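You operate a simulated robot arm through the tools that you are given. There is no shell and no other tool. Be economical: measure what you need, move in short steps, check, and stop when the job is done.

You run a simulated robot arm. Do the job below in one go: nothing can be reset, and whatever is moved stays where it is left.

TASK
Wind the crossmember to its mark, pin it, clamp it, then draw the pin.
Fine: the pin ends in its cup.

The check looks at the end state, three seconds after you hand in, the way a careful person would. Anything else that was tipped, shoved, dropped, spilled or broken makes it a failure.

THE ROBOT
A 6-joint arm with a two-finger parallel gripper, fixed in place. Base frame: the origin is at the foot of the arm, x ahead of it, y to its left, z up. Lengths are in m, angles in rad, forces in N, time in s.
With the tool pointing down near the work surface it reaches from about 0.36 to 0.82 m from the base axis. Its first joint turns from -2.897 to 2.897 rad. Payload 3.91 kg.
Tool frame: the origin (TCP) lies between the finger pads and is the grasp point; the fingertips stand 0.03 m ahead of it; z points along the fingers, y is the line along which they close. Largest opening 0.11 m; finger width 0.02, thickness 0.01; the body of the gripper, 0.048 by 0.112 m, starts 0.055 m behind the TCP.
Orientation is told as [roll, pitch, yaw] about the base's x, y, z axes, in that order, counted from this pose: with the fingers straight down and closing along the base's y, the tool's x points along the base's -x, its y along +y and its z along -z.

THE INTERFACE
- The arm moves only by the tool jog_arm. Its argument "rows" is a list of rows, each a list of 7 numbers: the shift along the tool's x, y, z in m, then the turn, a rotation vector about the tool's x, y, z in rad, then the opening, from 0 (shut) to 1 (fully open). In form: [[tx, ty, tz, rx, ry, rz, grip], ...]. A call has 1 to 20 rows; each row shifts and turns the commanded pose from where the row before left it, along the tool's axes as they then stand. Rows are played at 5 a second. More than 0.05 m and 0.15 rad between two rows, or a gripper value outside its range, and nothing of the call is played. A pose out of reach is approached as far as the arm can. The call stops where the force on the tool passes 80 N (or 10 N more than at its start, if that is more) or the arm is blocked; 0.2 s more then pass. Each finger travels about 0.045 m/s and halts on what it meets, pressing with about 35 N; the grip force reading is that of the motor and also rises with nothing between the fingers. The clock runs only during rows and for 0.2 s after the last one: add rows that do not move to give the fingers time. It gives the time, the measured TCP pose, the force on the tool (base axes), the opening and the grip force at its end, in the units of the frame above (readings bear some noise), and new pictures: "pictures" is both (left out), scene, wrist or none.
- Cameras (640 x 400 px; columns grow to the right, rows downward): "scene" is fixed at [0.2212, -0.6504, 1.524]; the picture's right is [1.00, -0.07, 0.00], its down [-0.03, -0.47, -0.88] and it looks along [0.06, 0.88, -0.47] (base axes); focal length 311 px, centre (320, 200). "wrist" rides on the gripper at [0.077, 0.007, -0.114] in the tool frame; the picture's right is [-0.09, 1.00, 0.00], its down [-0.80, -0.07, -0.59] and it looks along [-0.59, -0.05, 0.80] (tool axes); focal length 270 px, centre (320, 200). There is no depth. A picture from a camera that has moved, and an enlarged one, comes with that camera's place and axes in the base frame and with its lens.
- move_column(by): slides the trunk up (or, below 0, down) by that many m; the arm rides with it, the base frame stays. It gives what a move gives, with no picture.
- close_up(camera, box): a new picture of the part [left, top, right, bottom] of that camera's present view, enlarged. The clock stands still meanwhile.
- finish_job(): hands the job in; it is judged then, once.

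Work in short steps. Places have to be worked out from the pictures, the camera data and where the tool is seen: move nearer, look again, correct. Check each grasp and each placing, and mend what went wrong. You have 120 turns and 200 pictures in all, those below and enlarged ones among them. Open the gripper and draw the arm clear of the work before you hand the job in, unless the task says otherwise; then end with one line.

The tools are called after "Emit:" as name(argument=value, ...) on one line, values as JSON. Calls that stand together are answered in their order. jog_arm: Moves the arm, as the interface text tells. Its arguments: {"type":"object","properties":{"rows":{"type":"array"},"pictures":{"type":"string","enum":["both","scene","wrist","none"]}},"required":["rows"]} The other tools are called the same way: move_column (by) slides the trunk up or down; close_up (camera, box) takes an enlarged picture of a part of a camera's view; finish_job () hands the job in.

At the start:

```text
time_s: 0.0
tool_pos: [0.3828, 0.1494, 1.2301]
tcp_rot: [-0.002, -0.001, 0.0]
contact_force: [-0.1, -1.1, 0.5]
grip_width: 0.1098
gripper_force: 0.1
trunk travel left (down, up): [-0.525, 0.085]
```

scene: 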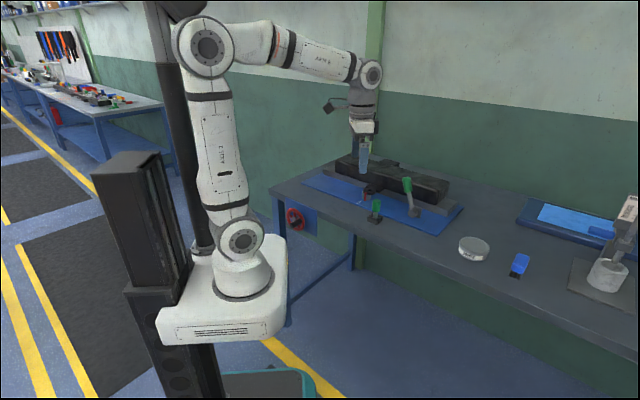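
wrist: 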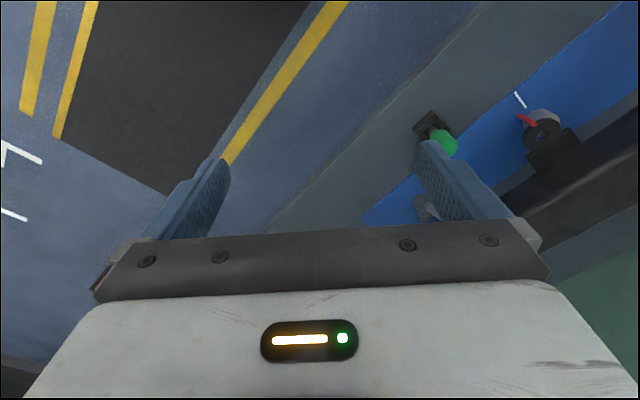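

The bench with the fixture is seen from afar; I look closer at the work area first.

Emit:
close_up(camera="scene", box=[270, 140, 470, 265])

Emit:
close_up(camera="wrist", box=[360, 60, 640, 235])

Emit:
close_up(camera="scene", box=[440, 180, 640, 305])

```text
3.20 times, centred on (370, 202) of scene
camera zoom: at [0.2212, -0.6504, 1.524], right [1.0, -0.07, 0.0], down [-0.03, -0.47, -0.88], along [0.06, 0.88, -0.47], focal length 994 px, centre (160, 192)
```

zoom: 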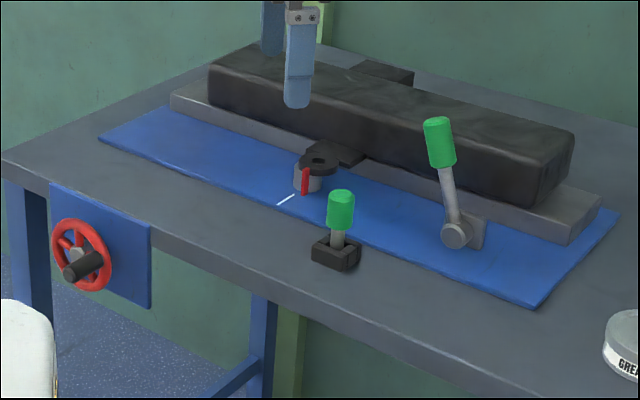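

```text
2.29 times, centred on (500, 148) of wrist
camera zoom: at [0.3044, 0.1557, 1.3462], right [0.09, 1.0, 0.0], down [0.8, -0.07, 0.59], along [0.59, -0.05, -0.8], focal length 618 px, centre (-91, 320)
```

zoom: 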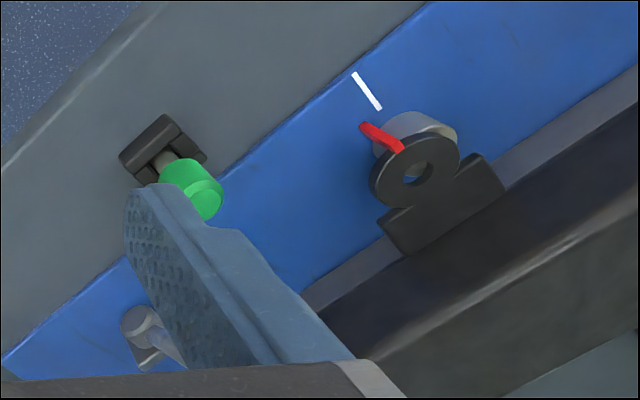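

```text
3.20 times, centred on (540, 242) of scene
camera zoom: at [0.2212, -0.6504, 1.524], right [1.0, -0.07, 0.0], down [-0.03, -0.47, -0.88], along [0.06, 0.88, -0.47], focal length 994 px, centre (-384, 64)
```

zoom: 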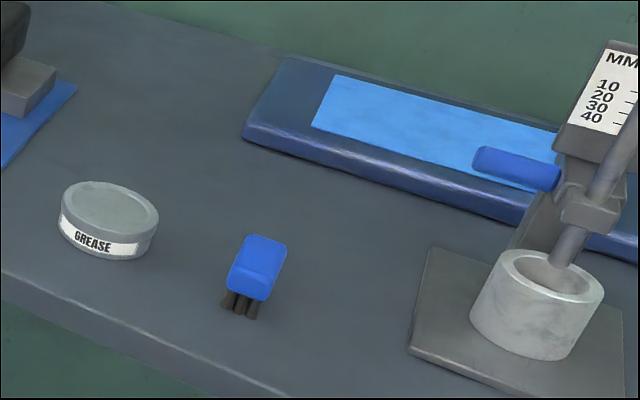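

Emit:
close_up(camera="scene", box=[272, 190, 328, 250])

Emit:
close_up(camera="scene", box=[345, 170, 441, 230])

```text
6.67 times, centred on (300, 220) of scene
camera zoom: at [0.2212, -0.6504, 1.524], right [1.0, -0.07, 0.0], down [-0.03, -0.47, -0.88], along [0.06, 0.88, -0.47], focal length 2072 px, centre (453, 67)
```

zoom: 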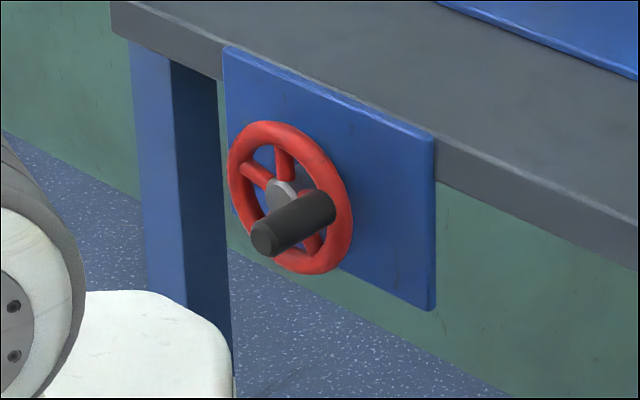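

```text
6.67 times, centred on (393, 200) of scene
camera zoom: at [0.2212, -0.6504, 1.524], right [1.0, -0.07, 0.0], down [-0.03, -0.47, -0.88], along [0.06, 0.88, -0.47], focal length 2072 px, centre (-167, 200)
```

zoom: 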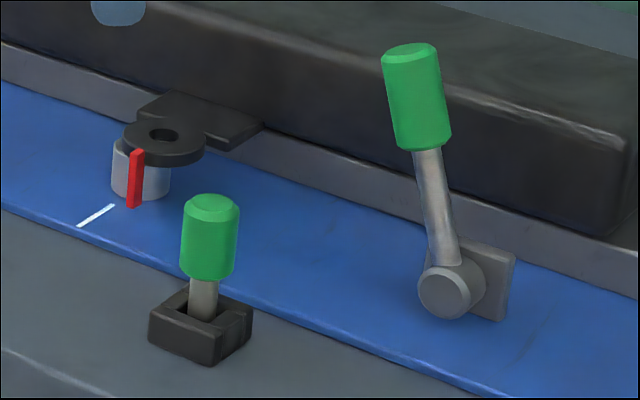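

The crossmember must go left to the white mark; the handwheel hangs below the bench's front edge near (0.19, 0.47, 0.83), with the edge normal at yaw about 0.83. I move toward it and turn the tool to face it.

Emit:
jog_arm(rows=[[0.031, 0.031, 0.018, 0, 0, 0, 1], [0.031, 0.031, 0.018, 0, 0, 0, 1], [0.031, 0.031, 0.018, 0, 0, 0, 1], [0.031, 0.031, 0.018, 0, 0, 0, 1], [0.031, 0.031, 0.018, 0, 0, 0, 1], [0.031, 0.031, 0.018, 0, 0, 0, 1], [0.031, 0.031, 0.018, 0, 0, 0, 1], [0.031, 0.031, 0.018, 0, 0, 0, 1], [0, 0, 0, 0, 0, -0.1377, 1], [0, 0, 0, 0, 0, -0.1377, 1], [0, 0, 0, 0, 0, -0.1377, 1], [0, 0, 0, 0, 0, -0.1377, 1], [0, 0, 0, 0, 0, -0.1377, 1], [0, 0, 0, 0, 0, -0.1377, 1], [0, 0, 0, 0, 0, 0, 1]])

```text
time_s: 3.2
tool_pos: [0.1346, 0.3958, 1.0863]
tcp_rot: [-0.001, 0.0, 0.827]
contact_force: [-0.3, 0.2, -0.5]
grip_width: 0.1102
gripper_force: 0.2
trunk travel left (down, up): [-0.525, 0.085]
camera wrist: at [0.0762, 0.3437, 1.2028], right [-0.67, 0.74, 0.0], down [0.59, 0.54, 0.59], along [0.44, 0.4, -0.8], focal length 270 px, centre (320, 200)
```

scene: 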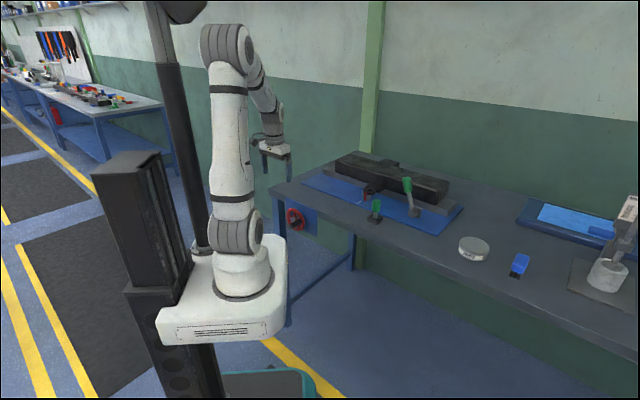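
wrist: 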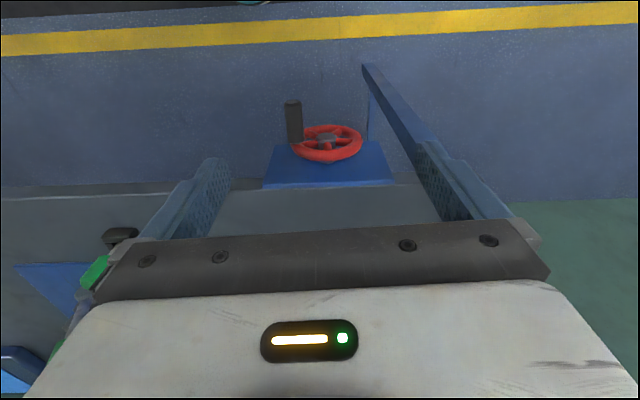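

Emit:
close_up(camera="wrist", box=[240, 80, 420, 200])

```text
3.33 times, centred on (330, 140) of wrist
camera zoom: at [0.0762, 0.3437, 1.2028], right [-0.67, 0.74, 0.0], down [0.59, 0.54, 0.59], along [0.44, 0.4, -0.8], focal length 901 px, centre (287, 400)
```

zoom: 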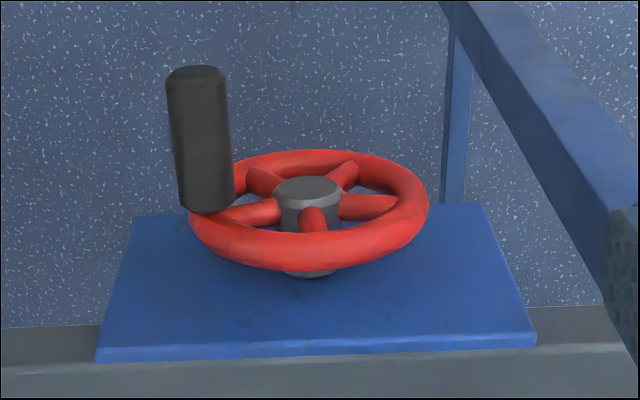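

The handle is on the right of the wheel at about N≈0.44 (toward the bench), Z≈0.83. I come lower and tilt the tool 45° toward the wheel, then measure again.

Emit:
jog_arm(rows=[[0, -0.01, 0.034, 0, 0, 0, 1], [0, -0.01, 0.034, 0, 0, 0, 1], [0, -0.01, 0.034, 0, 0, 0, 1], [0, -0.009, 0.034, 0, 0, 0, 1], [0, 0, 0, 0, -0.131, 0, 1], [0, 0, 0, 0, -0.131, 0, 1], [0, 0, 0, 0, -0.131, 0, 1], [0, 0, 0, 0, -0.131, 0, 1], [0, 0, 0, 0, -0.131, 0, 1], [0, 0, 0, 0, -0.131, 0, 1], [0, 0, 0, 0, 0, 0, 1]])

```text
time_s: 5.6
tool_pos: [0.1657, 0.3947, 0.9513]
tcp_rot: [-0.016, -0.735, 0.832]
contact_force: [-1.4, 0.1, 0.1]
grip_width: 0.1101
gripper_force: 0.0
out of reach, approached as far as the arm can: row 7, 9, 10
trunk travel left (down, up): [-0.525, 0.085]
camera wrist: at [0.0677, 0.3008, 0.9852], right [-0.69, 0.73, 0.05], down [0.18, 0.1, 0.98], along [0.71, 0.68, -0.2], focal length 270 px, centre (320, 200)
```

scene: 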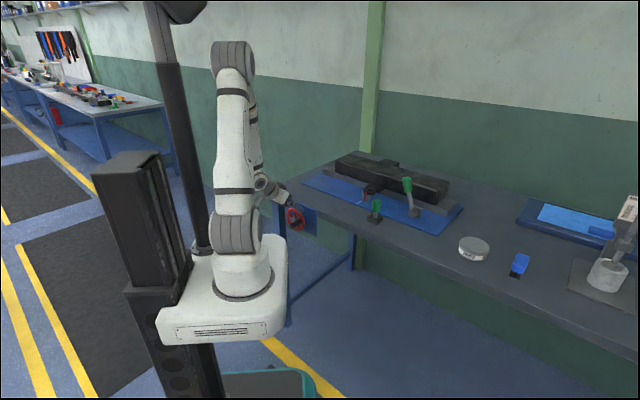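
wrist: 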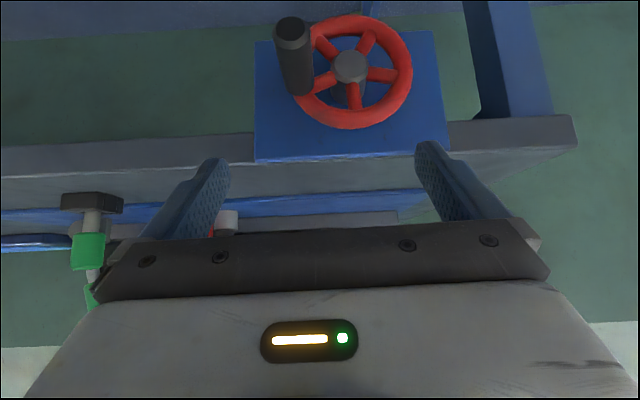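

Triangulating two wrist views: hub at N .462, L .172, Z .837; handle at L .131, Z .851, N .406–.46. I go halfway to the grasp pose with a narrower opening and read back the pose.

Emit:
jog_arm(rows=[[0.013, 0, 0.022, 0, 0, 0, 0.7], [0.013, 0, 0.022, 0, 0, 0, 0.6], [0, 0, 0, 0, 0, 0, 0.6]])

```text
time_s: 6.4
tool_pos: [0.1717, 0.4083, 0.9089]
tcp_rot: [-0.023, -0.732, 0.836]
contact_force: [-0.7, 0.6, 0.5]
grip_width: 0.0661
gripper_force: 0.1
out of reach, approached as far as the arm can: row 2
trunk travel left (down, up): [-0.525, 0.085]
camera wrist: at [0.0743, 0.3155, 0.9428], right [-0.69, 0.73, 0.04], down [0.17, 0.11, 0.98], along [0.71, 0.68, -0.2], focal length 270 px, centre (320, 200)
```

scene: 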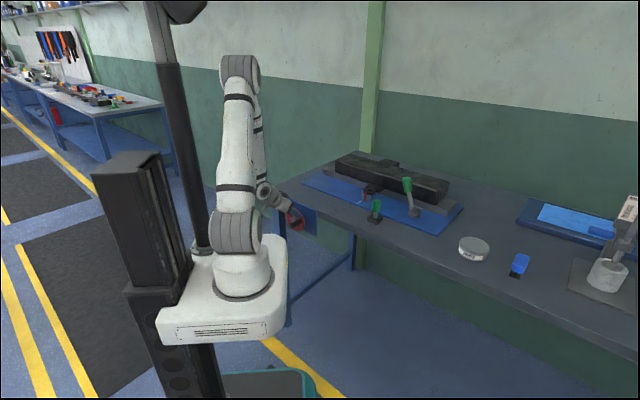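
wrist: 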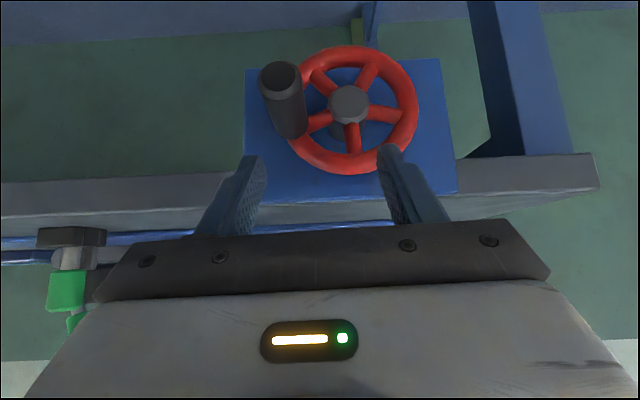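

The arm is at its near-reach limit for this tilt, so I raise the tool, then lower the trunk by 0.25 to gain room.

Emit:
jog_arm(rows=[[-0.028, 0, -0.031, 0, 0, 0, 0.6], [-0.028, 0, -0.031, 0, 0, 0, 0.6], [-0.028, 0, -0.031, 0, 0, 0, 0.6], [-0.028, 0, -0.031, 0, 0, 0, 0.6], [-0.028, 0, -0.031, 0, 0, 0, 0.6], [-0.028, 0, -0.031, 0, 0, 0, 0.6], [-0.028, 0, -0.031, 0, 0, 0, 0.6], [0, 0, 0, 0, 0, 0, 0.6]], pictures="none")

Emit:
move_column(by=-0.25)

```text
time_s: 8.2
tool_pos: [0.1685, 0.4094, 1.199]
tcp_rot: [-0.014, -0.736, 0.831]
contact_force: [0.5, 0.0, -0.2]
grip_width: 0.066
gripper_force: 0.2
trunk travel left (down, up): [-0.525, 0.085]
```

```text
time_s: 10.8
tool_pos: [0.1694, 0.4098, 0.9501]
tcp_rot: [-0.015, -0.737, 0.832]
contact_force: [0.5, -0.8, -0.1]
grip_width: 0.0661
gripper_force: 0.0
trunk travel left (down, up): [-0.275, 0.335]
```

Now align sideways with the handle and descend most of the way.

Emit:
jog_arm(rows=[[0, -0.0217, 0, 0, 0, 0, 0.6], [0.0149, 0, 0.0199, 0, 0, 0, 0.6], [0.0149, 0, 0.0199, 0, 0, 0, 0.6], [0, 0, 0, 0, 0, 0, 0.6]], pictures="wrist")

```text
time_s: 11.8
tool_pos: [0.1903, 0.3971, 0.8994]
tcp_rot: [-0.015, -0.737, 0.83]
contact_force: [0.2, 1.2, 0.5]
grip_width: 0.066
gripper_force: 0.1
trunk travel left (down, up): [-0.275, 0.335]
camera wrist: at [0.0922, 0.3029, 0.9337], right [-0.69, 0.73, 0.05], down [0.18, 0.1, 0.98], along [0.71, 0.68, -0.2], focal length 270 px, centre (320, 200)
```

wrist: 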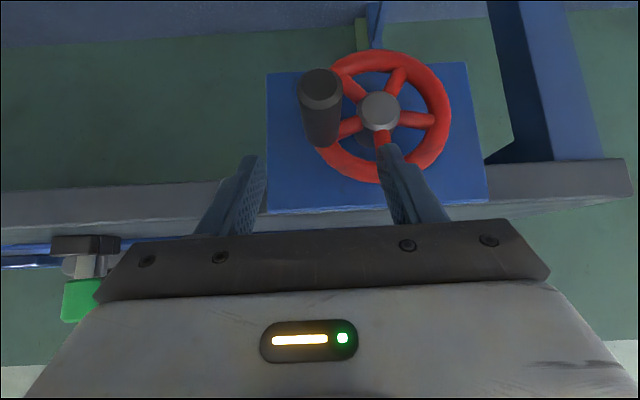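

Handle estimate is confirmed (L .132, Z .851). I descend onto it and close.

Emit:
jog_arm(rows=[[0.0145, 0.0015, 0.0193, 0, 0, 0, 0.6], [0.0145, 0.0015, 0.0193, 0, 0, 0, 0.6], [0, 0, 0, 0, 0, 0, 0.6], [0, 0, 0, 0, 0, 0, 0.35], [0, 0, 0, 0, 0, 0, 0.1], [0, 0, 0, 0, 0, 0, 0.1], [0, 0, 0, 0, 0, 0, 0.1], [0, 0, 0, 0, 0, 0, 0.1]], pictures="both")

```text
time_s: 13.6
tool_pos: [0.1914, 0.4009, 0.8506]
tcp_rot: [-0.013, -0.736, 0.83]
contact_force: [0.4, -0.1, -0.2]
grip_width: 0.0236
gripper_force: 45.5
trunk travel left (down, up): [-0.275, 0.335]
camera wrist: at [0.094, 0.3086, 0.8846], right [-0.68, 0.73, 0.05], down [0.18, 0.1, 0.98], along [0.71, 0.68, -0.2], focal length 270 px, centre (320, 200)
```

scene: 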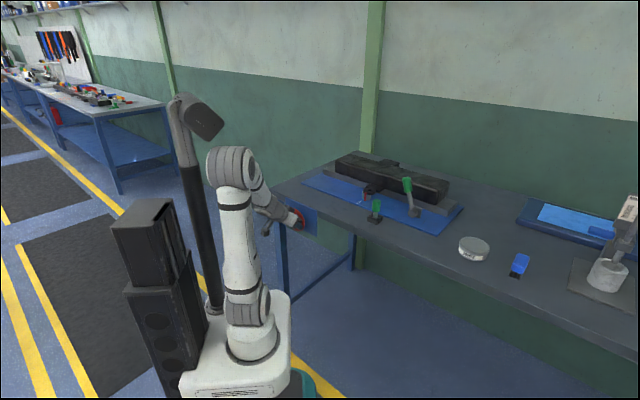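
wrist: 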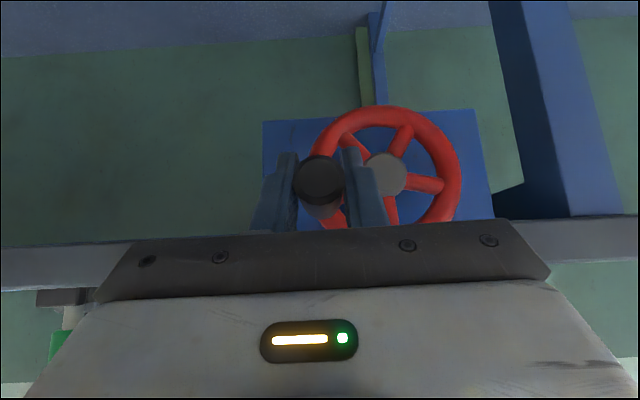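

Firm grasp on the handle (23.6 mm). I turn the wheel about 45° with the handle going down and watch for pointer motion.

Emit:
close_up(camera="scene", box=[345, 175, 409, 215])

Emit:
jog_arm(rows=[[0.00745, -0.0021, 0.0082, 0, 0, 0, 0.1], [0.00756, 0.0008, 0.0083, 0, 0, 0, 0.1], [0.00716, 0.0037, 0.0079, 0, 0, 0, 0.1], [0, 0, 0, 0, 0, 0, 0.1]], pictures="wrist")

Emit:
close_up(camera="scene", box=[345, 175, 409, 215])

```text
10.00 times, centred on (377, 195) of scene
camera zoom: at [0.2212, -0.6504, 1.524], right [1.0, -0.07, 0.0], down [-0.03, -0.47, -0.88], along [0.06, 0.88, -0.47], focal length 3108 px, centre (-250, 250)
```

zoom: 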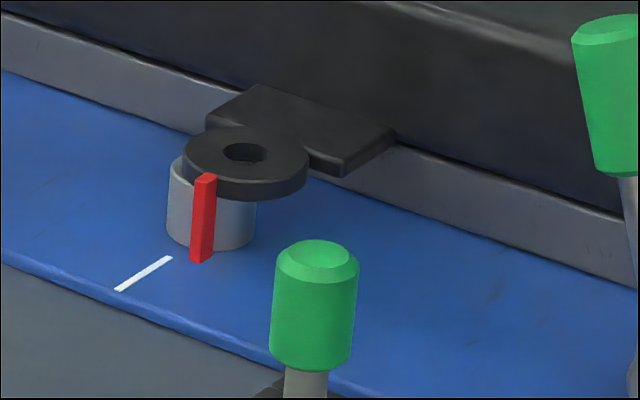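

```text
time_s: 14.6
tool_pos: [0.1901, 0.4022, 0.8154]
tcp_rot: [-0.017, -0.733, 0.826]
contact_force: [40.9, 5.0, -12.3]
grip_width: 0.0235
gripper_force: 45.1
trunk travel left (down, up): [-0.275, 0.335]
camera wrist: at [0.093, 0.3094, 0.849], right [-0.68, 0.73, 0.05], down [0.18, 0.1, 0.98], along [0.71, 0.68, -0.2], focal length 270 px, centre (320, 200)
```

wrist: 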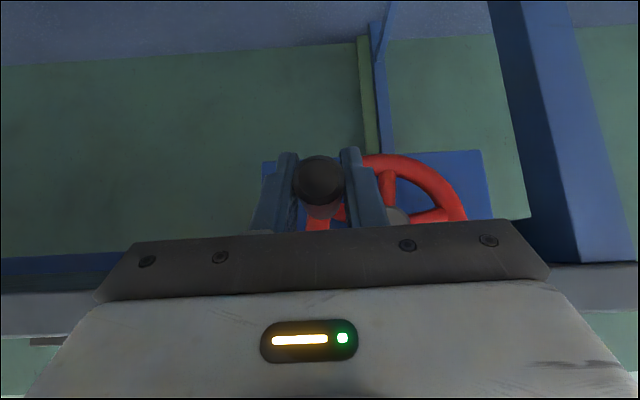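

```text
10.00 times, centred on (377, 195) of scene
camera zoom: at [0.2212, -0.6504, 1.524], right [1.0, -0.07, 0.0], down [-0.03, -0.47, -0.88], along [0.06, 0.88, -0.47], focal length 3108 px, centre (-250, 250)
```

zoom: 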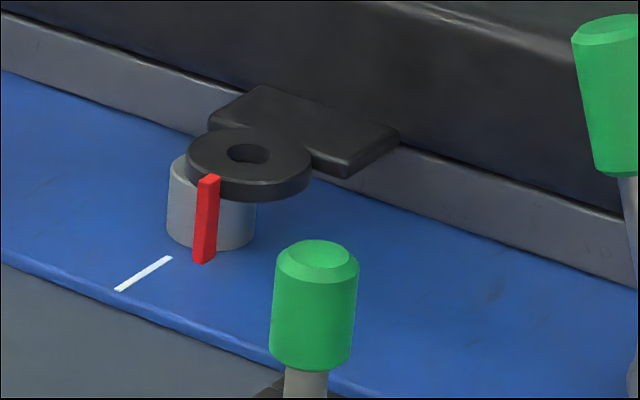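

The crossmember moved right ~2.4 mm for 45°, so the wheel must go the other way, roughly 0.9 turn beyond the start. I turn back upward in small arcs, using forces to refine the circle.

Emit:
jog_arm(rows=[[-0.0074, -0.0044, -0.0082, 0, 0, 0, 0.1], [-0.0077, -0.0005, -0.0085, 0, 0, 0, 0.1]], pictures="none")

Emit:
jog_arm(rows=[[-0.0076, 0.0025, -0.0084, 0, 0, 0, 0.1], [-0.0069, 0.0053, -0.0076, 0, 0, 0, 0.1]], pictures="wrist")

```text
time_s: 15.2
tool_pos: [0.1938, 0.3996, 0.84]
tcp_rot: [-0.013, -0.737, 0.828]
contact_force: [32.1, -10.6, 2.9]
grip_width: 0.0233
gripper_force: 45.1
trunk travel left (down, up): [-0.275, 0.335]
```

```text
time_s: 15.8
tool_pos: [0.1863, 0.4077, 0.8627]
tcp_rot: [-0.011, -0.738, 0.831]
contact_force: [20.0, 2.5, 8.5]
grip_width: 0.0234
gripper_force: 44.3
trunk travel left (down, up): [-0.275, 0.335]
camera wrist: at [0.0883, 0.3131, 0.8969], right [-0.69, 0.73, 0.05], down [0.18, 0.1, 0.98], along [0.71, 0.68, -0.2], focal length 270 px, centre (320, 200)
```

wrist: 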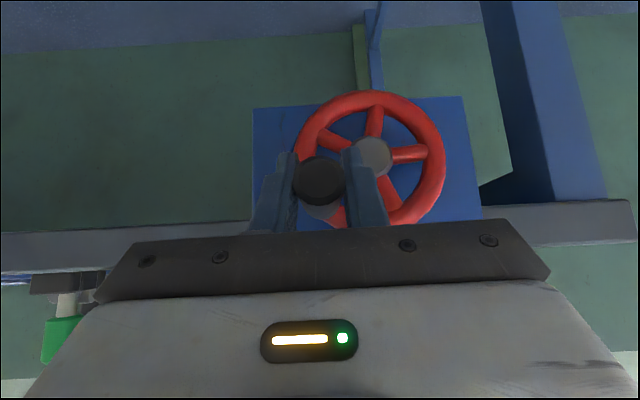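

Emit:
jog_arm(rows=[[-0.0051, 0.0088, -0.0056, 0, 0, 0, 0.1], [-0.004, 0.0098, -0.0044, 0, 0, 0, 0.1]], pictures="none")

Emit:
jog_arm(rows=[[-0.0021, 0.011, -0.0023, 0, 0, 0, 0.1], [-0.0001, 0.0114, -0.0001, 0, 0, 0, 0.1]], pictures="wrist")

Emit:
close_up(camera="scene", box=[345, 175, 409, 215])

```text
time_s: 16.4
tool_pos: [0.1713, 0.4205, 0.8762]
tcp_rot: [-0.011, -0.74, 0.831]
contact_force: [12.2, 2.9, 20.0]
grip_width: 0.0234
gripper_force: 45.3
trunk travel left (down, up): [-0.275, 0.335]
```

```text
time_s: 17.0
tool_pos: [0.1553, 0.4363, 0.8786]
tcp_rot: [-0.014, -0.734, 0.832]
contact_force: [10.9, 10.8, 4.1]
grip_width: 0.0236
gripper_force: 44.7
trunk travel left (down, up): [-0.275, 0.335]
camera wrist: at [0.0581, 0.3432, 0.9121], right [-0.69, 0.73, 0.05], down [0.18, 0.1, 0.98], along [0.71, 0.68, -0.2], focal length 270 px, centre (320, 200)
```

wrist: 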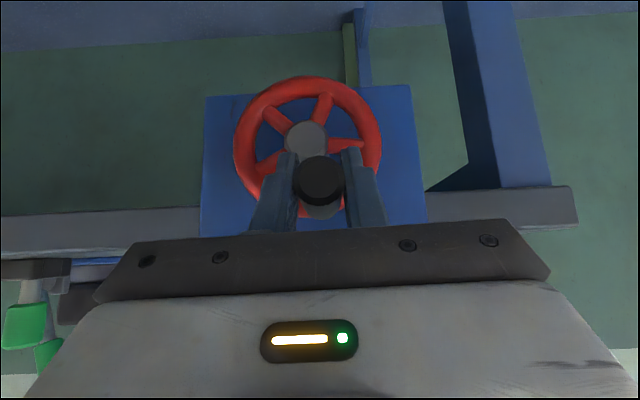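

```text
10.00 times, centred on (377, 195) of scene
camera zoom: at [0.2212, -0.6504, 1.524], right [1.0, -0.07, 0.0], down [-0.03, -0.47, -0.88], along [0.06, 0.88, -0.47], focal length 3108 px, centre (-250, 250)
```

zoom: 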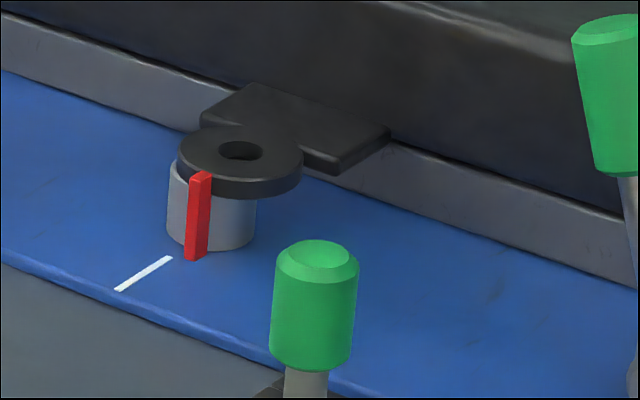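

It turns the right way (about 12 mm per turn); roughly 1.15 more turns are needed. I continue around the circle using measured poses.

Emit:
jog_arm(rows=[[0.0027, 0.0106, 0.003, 0, 0, 0, 0.1], [0.0044, 0.0093, 0.0048, 0, 0, 0, 0.1], [0.0058, 0.0073, 0.0064, 0, 0, 0, 0.1], [0.0069, 0.0048, 0.0076, 0, 0, 0, 0.1]], pictures="none")

```text
time_s: 18.0
tool_pos: [0.1326, 0.4577, 0.8541]
tcp_rot: [-0.002, -0.745, 0.819]
contact_force: [12.1, 26.6, 7.7]
grip_width: 0.0234
gripper_force: 45.1
trunk travel left (down, up): [-0.275, 0.335]
```

Emit:
jog_arm(rows=[[0.0076, 0.0027, 0.0082, 0, 0, 0, 0.1], [0.0077, 0.0004, 0.0084, 0, 0, 0, 0.1], [0.0075, -0.0027, 0.0082, 0, 0, 0, 0.1], [0.0068, -0.0054, 0.0074, 0, 0, 0, 0.1]], pictures="wrist")

```text
time_s: 19.0
tool_pos: [0.1308, 0.4598, 0.8447]
tcp_rot: [0.074, -0.795, 0.778]
contact_force: [-43.0, 30.2, 15.3]
grip_width: 0.0238
gripper_force: 44.9
trunk travel left (down, up): [-0.275, 0.335]
camera wrist: at [0.0333, 0.3642, 0.8702], right [-0.69, 0.71, 0.12], down [0.18, 0.02, 0.98], along [0.7, 0.7, -0.14], focal length 270 px, centre (320, 200)
```

wrist: 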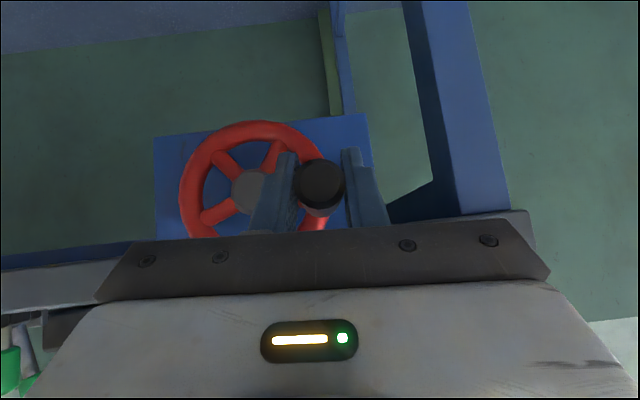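

The tool stopped following and twisted; I look at the scene to find what is blocking.

Emit:
close_up(camera="scene", box=[180, 130, 340, 400])

Emit:
close_up(camera="scene", box=[240, 170, 336, 230])

Emit:
close_up(camera="wrist", box=[160, 100, 400, 250])

```text
1.48 times, centred on (260, 265) of scene
camera zoom: at [0.2212, -0.6504, 1.524], right [1.0, -0.07, 0.0], down [-0.03, -0.47, -0.88], along [0.06, 0.88, -0.47], focal length 460 px, centre (409, 104)
```

zoom: 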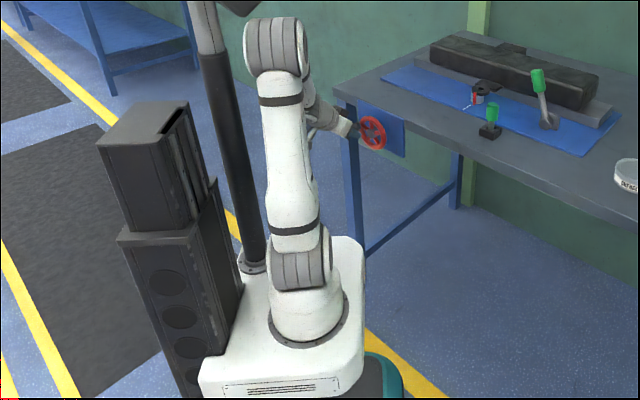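

```text
6.67 times, centred on (288, 200) of scene
camera zoom: at [0.2212, -0.6504, 1.524], right [1.0, -0.07, 0.0], down [-0.03, -0.47, -0.88], along [0.06, 0.88, -0.47], focal length 2072 px, centre (533, 200)
```

zoom: 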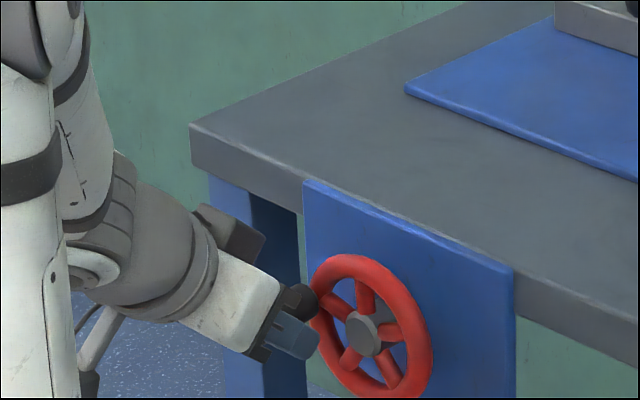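

```text
2.67 times, centred on (280, 175) of wrist
camera zoom: at [0.0333, 0.3642, 0.8702], right [-0.69, 0.71, 0.12], down [0.18, 0.02, 0.98], along [0.7, 0.7, -0.14], focal length 721 px, centre (427, 267)
```

zoom: 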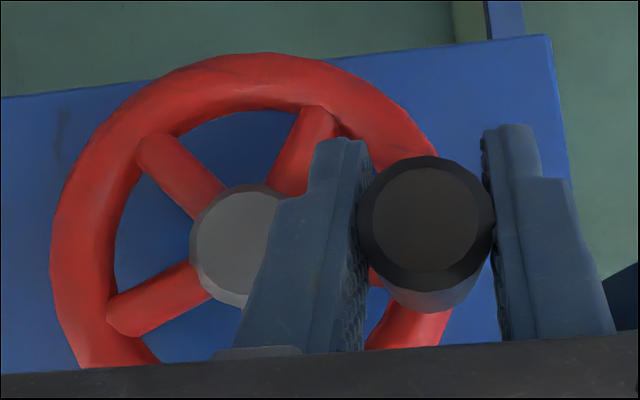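

The wrist is crowding the upper arm (self-blocking). I'll release the handle, back off, and re-grasp with a steeper, less folded tool tilt (about 0.35 rad).

Emit:
jog_arm(rows=[[0, 0, 0, 0, 0, 0, 0.3], [0, 0, 0, 0, 0, 0, 0.5], [0, 0, 0, 0, 0, 0, 0.5]], pictures="none")

Emit:
jog_arm(rows=[[-0.015, 0, -0.03, 0, 0, 0, 0.5], [-0.015, 0, -0.03, 0, 0, 0, 0.5], [0, 0, 0, 0, 0.13, 0, 0.5], [0, 0, 0, 0, 0.13, 0, 0.5], [0, 0, 0, 0, 0.13, 0, 0.5], [0, 0, 0, 0, 0, 0, 0.5]], pictures="wrist")

```text
time_s: 19.8
tool_pos: [0.1385, 0.4534, 0.838]
tcp_rot: [0.06, -0.787, 0.775]
contact_force: [-0.5, -0.4, -0.5]
grip_width: 0.0548
gripper_force: 0.0
trunk travel left (down, up): [-0.275, 0.335]
```

```text
time_s: 21.2
tool_pos: [0.1216, 0.4385, 0.87]
tcp_rot: [-0.013, -0.345, 0.826]
contact_force: [0.6, 1.2, -0.2]
grip_width: 0.0551
gripper_force: 0.1
trunk travel left (down, up): [-0.275, 0.335]
camera wrist: at [0.0387, 0.3628, 0.9527], right [-0.67, 0.74, 0.02], down [0.42, 0.36, 0.83], along [0.61, 0.57, -0.56], focal length 270 px, centre (320, 200)
```

wrist: 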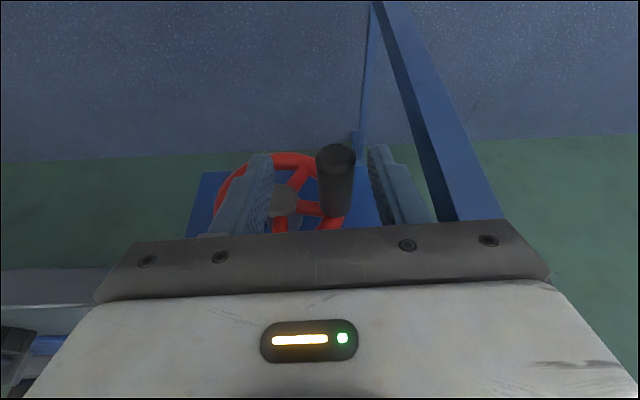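

Handle is at L≈.215, Z≈.849. I settle onto it with the steeper tool and grip.

Emit:
jog_arm(rows=[[-0.0117, 0.008, 0, 0, 0, 0, 0.5], [0, 0, 0.0266, 0, 0, 0, 0.5], [0, 0, 0, 0, 0, 0, 0.3], [0, 0, 0, 0, 0, 0, 0.1], [0, 0, 0, 0, 0, 0, 0.1], [0, 0, 0, 0, 0, 0, 0.1]], pictures="wrist")

```text
time_s: 22.6
tool_pos: [0.1292, 0.4603, 0.8507]
tcp_rot: [-0.011, -0.345, 0.826]
contact_force: [-1.3, 2.2, -0.4]
grip_width: 0.0234
gripper_force: 45.2
trunk travel left (down, up): [-0.275, 0.335]
camera wrist: at [0.0462, 0.3835, 0.9324], right [-0.67, 0.74, 0.02], down [0.42, 0.36, 0.83], along [0.61, 0.57, -0.55], focal length 270 px, centre (320, 200)
```

wrist: 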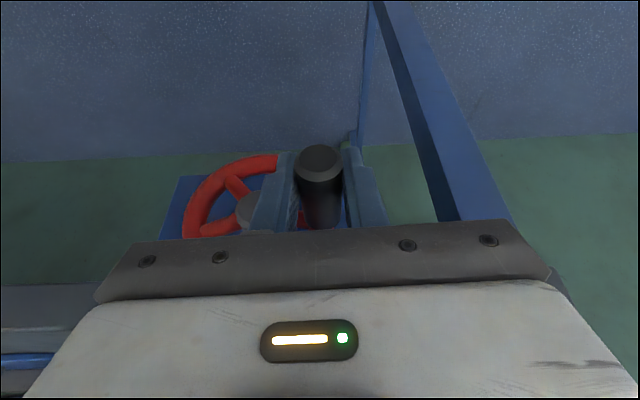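

Emit:
jog_arm(rows=[[0.0039, 0.0022, 0.0108, 0, 0, 0, 0.1], [0.004, -0.0008, 0.0111, 0, 0, 0, 0.1], [0.0038, -0.0038, 0.0105, 0, 0, 0, 0.1], [0.0033, -0.0066, 0.0091, 0, 0, 0, 0.1]], pictures="wrist")

```text
time_s: 23.6
tool_pos: [0.1385, 0.4506, 0.8062]
tcp_rot: [-0.012, -0.351, 0.824]
contact_force: [9.1, -17.7, 22.6]
grip_width: 0.0233
gripper_force: 45.4
trunk travel left (down, up): [-0.275, 0.335]
camera wrist: at [0.0553, 0.3742, 0.8886], right [-0.67, 0.74, 0.02], down [0.42, 0.36, 0.83], along [0.61, 0.57, -0.55], focal length 270 px, centre (320, 200)
```

wrist: 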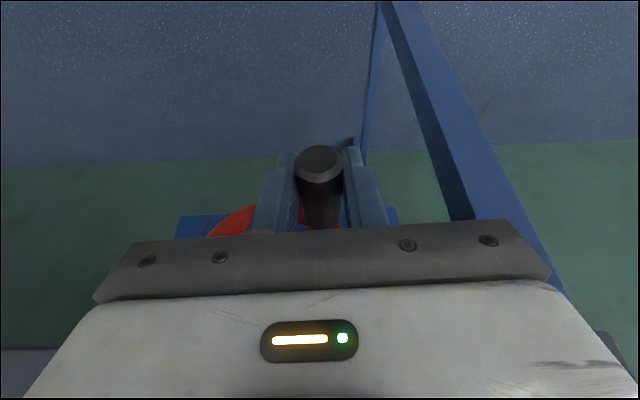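

Emit:
jog_arm(rows=[[0.0027, -0.0097, 0.0076, 0, 0, 0, 0.1], [0.0017, -0.0103, 0.0047, 0, 0, 0, 0.1], [0.0007, -0.0113, 0.0021, 0, 0, 0, 0.1], [-0.0003, -0.0115, -0.0008, 0, 0, 0, 0.1], [-0.0013, -0.0108, -0.0035, 0, 0, 0, 0.1]], pictures="none")

Emit:
close_up(camera="scene", box=[345, 175, 409, 215])

```text
time_s: 24.8
tool_pos: [0.1736, 0.4168, 0.7958]
tcp_rot: [-0.01, -0.348, 0.825]
contact_force: [-14.8, 0.2, 17.3]
grip_width: 0.0233
gripper_force: 45.0
trunk travel left (down, up): [-0.275, 0.335]
```

```text
10.00 times, centred on (377, 195) of scene
camera zoom: at [0.2212, -0.6504, 1.524], right [1.0, -0.07, 0.0], down [-0.03, -0.47, -0.88], along [0.06, 0.88, -0.47], focal length 3108 px, centre (-250, 250)
```

zoom: 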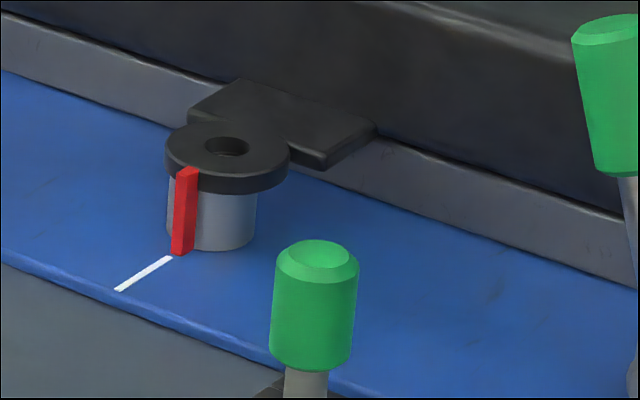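

Following well; hole needs about 10 px more in this view. I wind another 90°.

Emit:
jog_arm(rows=[[-0.0021, -0.0099, -0.0057, 0, 0, 0, 0.1], [-0.0029, -0.0076, -0.0082, 0, 0, 0, 0.1], [-0.0035, -0.0051, -0.0099, 0, 0, 0, 0.1], [-0.0039, -0.0022, -0.0107, 0, 0, 0, 0.1], [-0.0039, 0.0008, -0.0109, 0, 0, 0, 0.1], [-0.0037, 0.0038, -0.0104, 0, 0, 0, 0.1]], pictures="none")

Emit:
close_up(camera="scene", box=[353, 180, 385, 200])

```text
time_s: 26.2
tool_pos: [0.1906, 0.4003, 0.8507]
tcp_rot: [-0.013, -0.346, 0.827]
contact_force: [-22.7, -16.6, -4.4]
grip_width: 0.0231
gripper_force: 44.8
trunk travel left (down, up): [-0.275, 0.335]
```

```text
16.00 times, centred on (369, 190) of scene
camera zoom: at [0.2212, -0.6504, 1.524], right [1.0, -0.07, 0.0], down [-0.03, -0.47, -0.88], along [0.06, 0.88, -0.47], focal length 4972 px, centre (-464, 360)
```

zoom: 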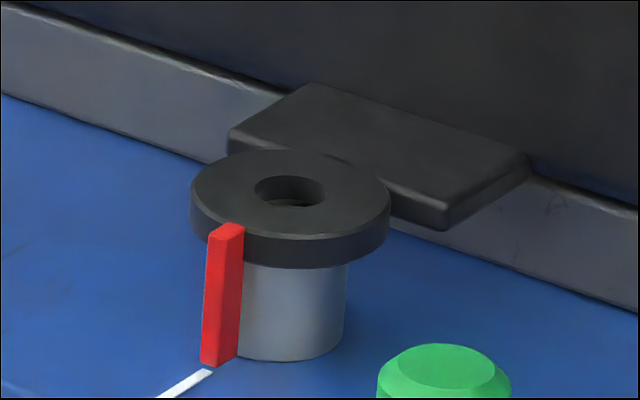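

One full turn from the start has been made and the pointer is near the mark. I release, back off, raise the trunk, and inspect from above.

Emit:
jog_arm(rows=[[0, 0, 0, 0, 0, 0, 0.3], [0, 0, 0, 0, 0, 0, 0.5], [0, 0, 0, 0, 0, 0, 0.5], [0, 0, -0.03, 0, 0, 0, 0.5], [0, 0, -0.03, 0, 0, 0, 0.5], [0, 0, -0.03, 0, 0, 0, 0.5]], pictures="none")

Emit:
move_column(by=0.25)

```text
time_s: 27.6
tool_pos: [0.1699, 0.381, 0.9375]
tcp_rot: [-0.013, -0.346, 0.827]
contact_force: [0.1, 0.4, 0.3]
grip_width: 0.0548
gripper_force: 0.0
trunk travel left (down, up): [-0.275, 0.335]
```

```text
time_s: 30.2
tool_pos: [0.1697, 0.3807, 1.188]
tcp_rot: [-0.013, -0.346, 0.826]
contact_force: [0.3, 0.9, 0.2]
grip_width: 0.0549
gripper_force: 0.0
trunk travel left (down, up): [-0.525, 0.085]
```

Emit:
jog_arm(rows=[[0, 0, 0, 0, 0.139, 0, 0.5], [0, 0, 0, 0, 0.139, 0, 0.5], [0, 0, 0, 0, 0.139, 0, 0.5], [0, 0, 0, 0, 0.139, 0, 0.5], [0, 0, 0, 0, 0.139, 0, 0.5], [-0.0438, -0.0202, -0.004, 0, 0, 0, 0.5], [-0.0438, -0.0202, -0.004, 0, 0, 0, 0.5], [-0.0438, -0.0202, -0.004, 0, 0, 0, 0.5], [-0.0438, -0.0202, -0.004, 0, 0, 0, 0.5], [-0.0438, -0.0202, -0.004, 0, 0, 0, 0.5], [-0.0438, -0.0202, -0.004, 0, 0, 0, 0.5], [-0.0438, -0.0202, -0.004, 0, 0, 0, 0.5], [-0.0438, -0.0202, -0.004, 0, 0, 0, 0.5], [0, 0, 0, 0, 0, 0, 0.5]], pictures="both")

```text
time_s: 33.2
tool_pos: [0.5087, 0.5109, 1.0966]
tcp_rot: [-0.012, 0.349, 0.819]
contact_force: [-0.5, 0.6, -0.4]
grip_width: 0.0553
gripper_force: 0.1
out of reach, approached as far as the arm can: row 13
trunk travel left (down, up): [-0.525, 0.085]
camera wrist: at [0.4787, 0.4918, 1.2315], right [-0.67, 0.74, -0.04], down [0.7, 0.65, 0.29], along [0.24, 0.16, -0.96], focal length 270 px, centre (320, 200)
```

scene: 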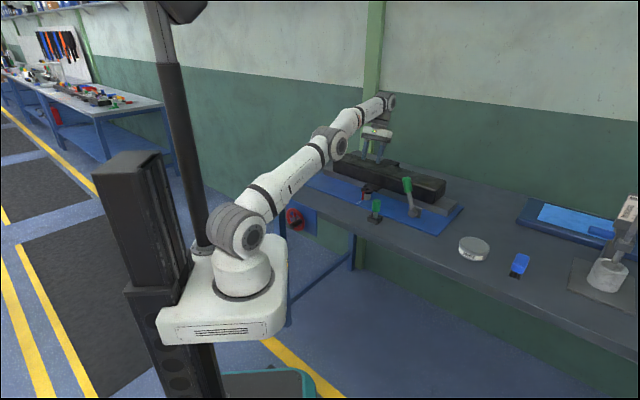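
wrist: 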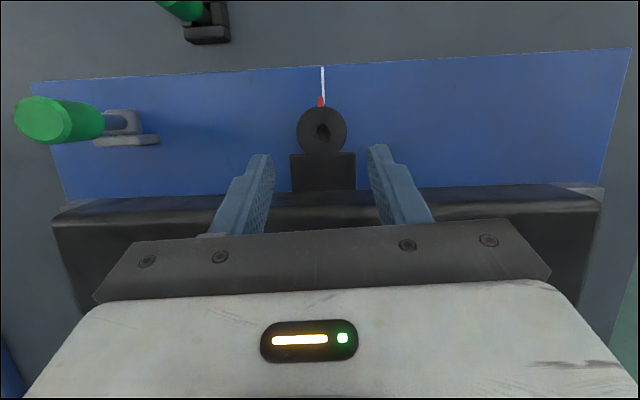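

Excellent overhead view; I enlarge the lug and mark.

Emit:
close_up(camera="wrist", box=[280, 60, 376, 120])

Emit:
close_up(camera="wrist", box=[296, 100, 344, 160])

```text
6.67 times, centred on (328, 90) of wrist
camera zoom: at [0.4787, 0.4918, 1.2315], right [-0.67, 0.74, -0.04], down [0.7, 0.65, 0.29], along [0.24, 0.16, -0.96], focal length 1802 px, centre (267, 933)
```

zoom: 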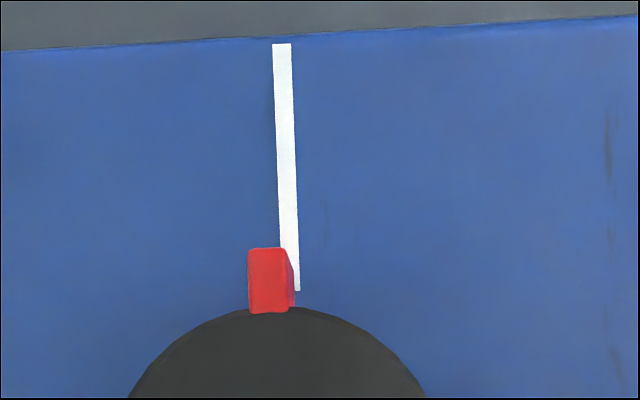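

```text
6.67 times, centred on (320, 130) of wrist
camera zoom: at [0.4787, 0.4918, 1.2315], right [-0.67, 0.74, -0.04], down [0.7, 0.65, 0.29], along [0.24, 0.16, -0.96], focal length 1802 px, centre (320, 667)
```

zoom: 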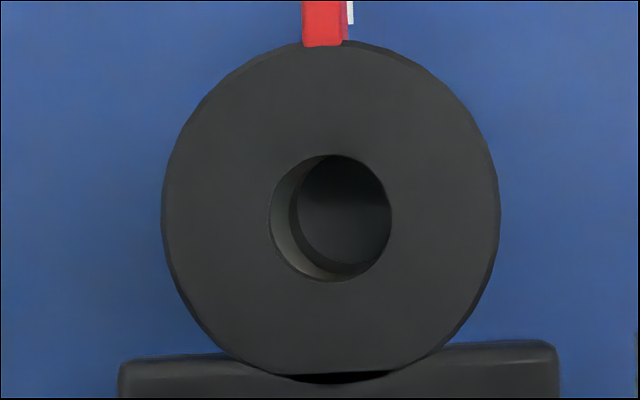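

Looking straight down: the lug hole and pointer are still ~2.2 mm short of the boss/mark (need +L, leftwards), about 75° more. I return to the wheel.

Emit:
jog_arm(rows=[[0.0421, 0.02, 0.0032, 0, 0, 0, 0.5], [0.0421, 0.02, 0.0032, 0, 0, 0, 0.5], [0.0421, 0.02, 0.0032, 0, 0, 0, 0.5], [0.0421, 0.02, 0.0032, 0, 0, 0, 0.5], [0.0421, 0.02, 0.0032, 0, 0, 0, 0.5], [0.0421, 0.02, 0.0032, 0, 0, 0, 0.5], [0.0421, 0.02, 0.0032, 0, 0, 0, 0.5], [0.0421, 0.02, 0.0032, 0, 0, 0, 0.5], [0, 0, 0, 0, -0.139, 0, 0.5], [0, 0, 0, 0, -0.139, 0, 0.5], [0, 0, 0, 0, -0.139, 0, 0.5], [0, 0, 0, 0, -0.139, 0, 0.5], [0, 0, 0, 0, -0.139, 0, 0.5], [0, 0, 0, 0, 0, 0, 0.5]], pictures="none")

Emit:
move_column(by=-0.25)

```text
time_s: 36.2
tool_pos: [0.1711, 0.3801, 1.1835]
tcp_rot: [-0.01, -0.35, 0.825]
contact_force: [-0.1, 0.1, -0.3]
grip_width: 0.055
gripper_force: 0.0
trunk travel left (down, up): [-0.525, 0.085]
```

```text
time_s: 38.7
tool_pos: [0.1711, 0.3795, 0.9344]
tcp_rot: [-0.01, -0.346, 0.826]
contact_force: [0.5, -0.1, 0.2]
grip_width: 0.0549
gripper_force: 0.1
trunk travel left (down, up): [-0.275, 0.335]
```

Emit:
jog_arm(rows=[[0, 0, 0.03, 0, 0, 0, 0.5], [0, 0, 0.03, 0, 0, 0, 0.5], [0, 0, 0.0289, 0, 0, 0, 0.5], [0, 0, 0, 0, 0, 0, 0.3], [0, 0, 0, 0, 0, 0, 0.1], [0, 0, 0, 0, 0, 0, 0.1], [0, 0, 0, 0, 0, 0, 0.1]], pictures="wrist")

```text
time_s: 40.3
tool_pos: [0.1934, 0.4008, 0.8502]
tcp_rot: [-0.012, -0.345, 0.826]
contact_force: [-7.4, 7.0, -5.0]
grip_width: 0.0231
gripper_force: 45.0
trunk travel left (down, up): [-0.275, 0.335]
camera wrist: at [0.1096, 0.3252, 0.9328], right [-0.67, 0.74, 0.02], down [0.42, 0.36, 0.83], along [0.61, 0.57, -0.55], focal length 270 px, centre (320, 200)
```

wrist: 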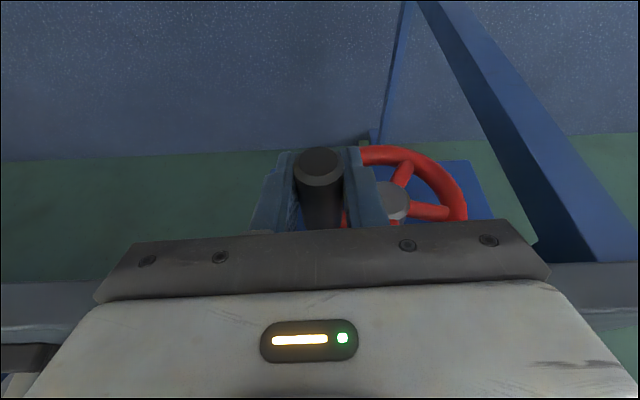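

Handle gripped again; I wind about 70° more upward.

Emit:
jog_arm(rows=[[-0.0034, 0.0061, -0.0094, 0, 0, 0, 0.1], [-0.0029, 0.0078, -0.0081, 0, 0, 0, 0.1], [-0.0022, 0.0097, -0.006, 0, 0, 0, 0.1], [-0.0012, 0.0111, -0.0034, 0, 0, 0, 0.1], [-0.0001, 0.01, -0.0004, 0, 0, 0, 0.1], [0, 0, 0, 0, 0, 0, 0.1]], pictures="none")

Emit:
close_up(camera="scene", box=[353, 180, 385, 200])

```text
time_s: 41.7
tool_pos: [0.1613, 0.4328, 0.8788]
tcp_rot: [-0.007, -0.352, 0.823]
contact_force: [14.0, 16.3, 25.3]
grip_width: 0.0234
gripper_force: 45.2
trunk travel left (down, up): [-0.275, 0.335]
```

```text
16.00 times, centred on (369, 190) of scene
camera zoom: at [0.2212, -0.6504, 1.524], right [1.0, -0.07, 0.0], down [-0.03, -0.47, -0.88], along [0.06, 0.88, -0.47], focal length 4972 px, centre (-464, 360)
```

zoom: 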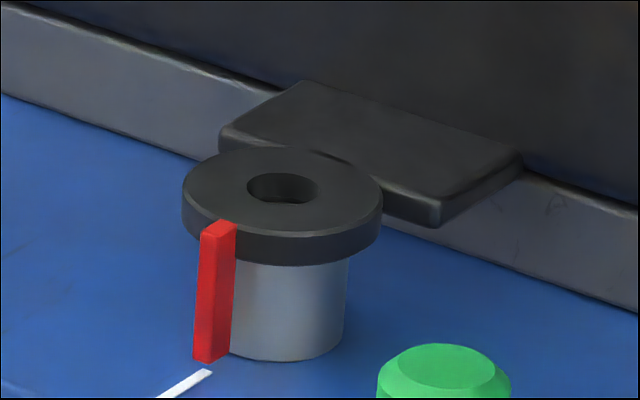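

Moved ~2.4 mm. I release, back off and inspect from above again.

Emit:
jog_arm(rows=[[0, 0, 0, 0, 0, 0, 0.3], [0, 0, 0, 0, 0, 0, 0.5], [0, 0, 0, 0, 0, 0, 0.5], [0, 0, -0.03, 0, 0, 0, 0.5], [0, 0, -0.03, 0, 0, 0, 0.5], [0, 0, -0.03, 0, 0, 0, 0.5]], pictures="none")

Emit:
move_column(by=0.25)

Emit:
jog_arm(rows=[[0, 0, 0, 0, 0.139, 0, 0.5], [0, 0, 0, 0, 0.139, 0, 0.5], [0, 0, 0, 0, 0.139, 0, 0.5], [0, 0, 0, 0, 0.139, 0, 0.5], [0, 0, 0, 0, 0.139, 0, 0.5], [-0.0381, -0.0225, 0, 0, 0, 0, 0.5], [-0.0381, -0.0225, 0, 0, 0, 0, 0.5], [-0.0381, -0.0225, 0, 0, 0, 0, 0.5], [-0.0381, -0.0225, 0, 0, 0, 0, 0.5], [-0.0381, -0.0225, 0, 0, 0, 0, 0.5], [-0.0381, -0.0225, 0, 0, 0, 0, 0.5], [-0.0381, -0.0225, 0, 0, 0, 0, 0.5], [-0.0381, -0.0225, 0, 0, 0, 0, 0.5], [-0.0381, -0.0225, 0, 0, 0, 0, 0.5], [0, 0, 0, 0, 0, 0, 0.5]], pictures="wrist")

Emit:
close_up(camera="wrist", box=[296, 90, 344, 150])

Emit:
close_up(camera="wrist", box=[280, 55, 376, 115])

```text
time_s: 43.1
tool_pos: [0.1382, 0.4085, 0.9615]
tcp_rot: [-0.013, -0.345, 0.824]
contact_force: [0.3, 0.2, 0.0]
grip_width: 0.0552
gripper_force: 0.2
trunk travel left (down, up): [-0.275, 0.335]
```

```text
time_s: 45.7
tool_pos: [0.1382, 0.4081, 1.2129]
tcp_rot: [-0.01, -0.344, 0.825]
contact_force: [-0.3, -0.7, 0.2]
grip_width: 0.0551
gripper_force: 0.0
trunk travel left (down, up): [-0.525, 0.085]
```

```text
time_s: 48.9
tool_pos: [0.5072, 0.5057, 1.1]
tcp_rot: [-0.011, 0.349, 0.817]
contact_force: [0.6, 0.3, -0.6]
grip_width: 0.0551
gripper_force: 0.1
trunk travel left (down, up): [-0.525, 0.085]
camera wrist: at [0.4767, 0.4853, 1.2343], right [-0.67, 0.74, -0.04], down [0.7, 0.65, 0.29], along [0.24, 0.16, -0.96], focal length 270 px, centre (320, 200)
```

wrist: 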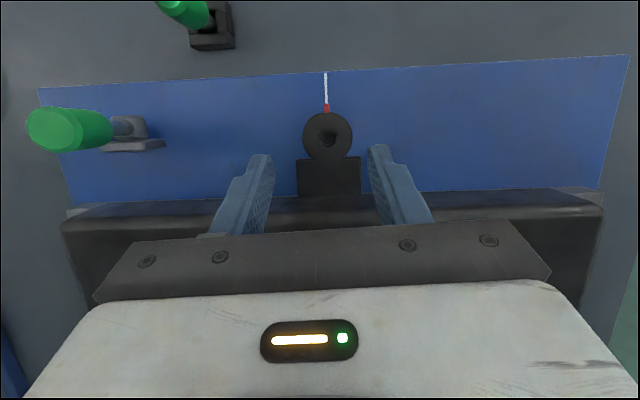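

```text
6.67 times, centred on (320, 120) of wrist
camera zoom: at [0.4767, 0.4853, 1.2343], right [-0.67, 0.74, -0.04], down [0.7, 0.65, 0.29], along [0.24, 0.16, -0.96], focal length 1802 px, centre (320, 733)
```

zoom: 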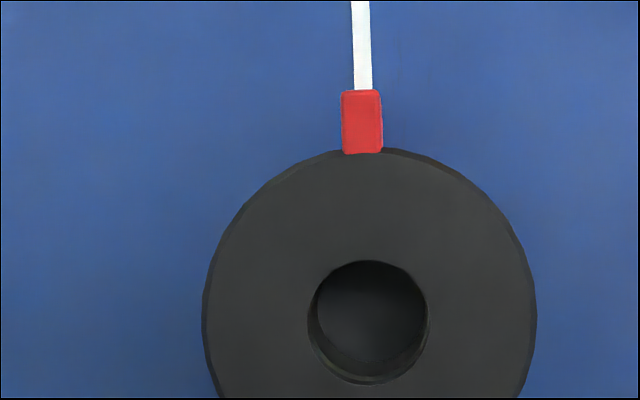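

```text
6.67 times, centred on (328, 85) of wrist
camera zoom: at [0.4767, 0.4853, 1.2343], right [-0.67, 0.74, -0.04], down [0.7, 0.65, 0.29], along [0.24, 0.16, -0.96], focal length 1802 px, centre (267, 967)
```

zoom: 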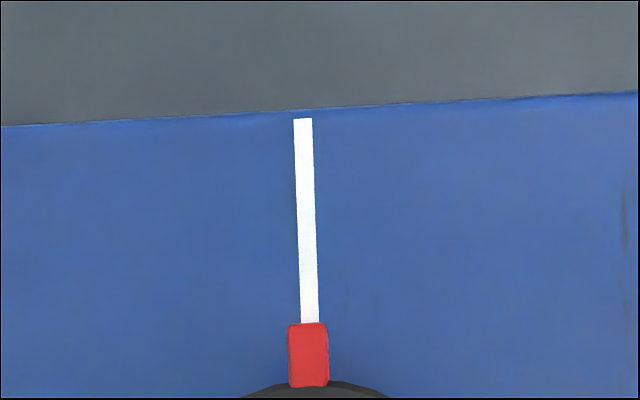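

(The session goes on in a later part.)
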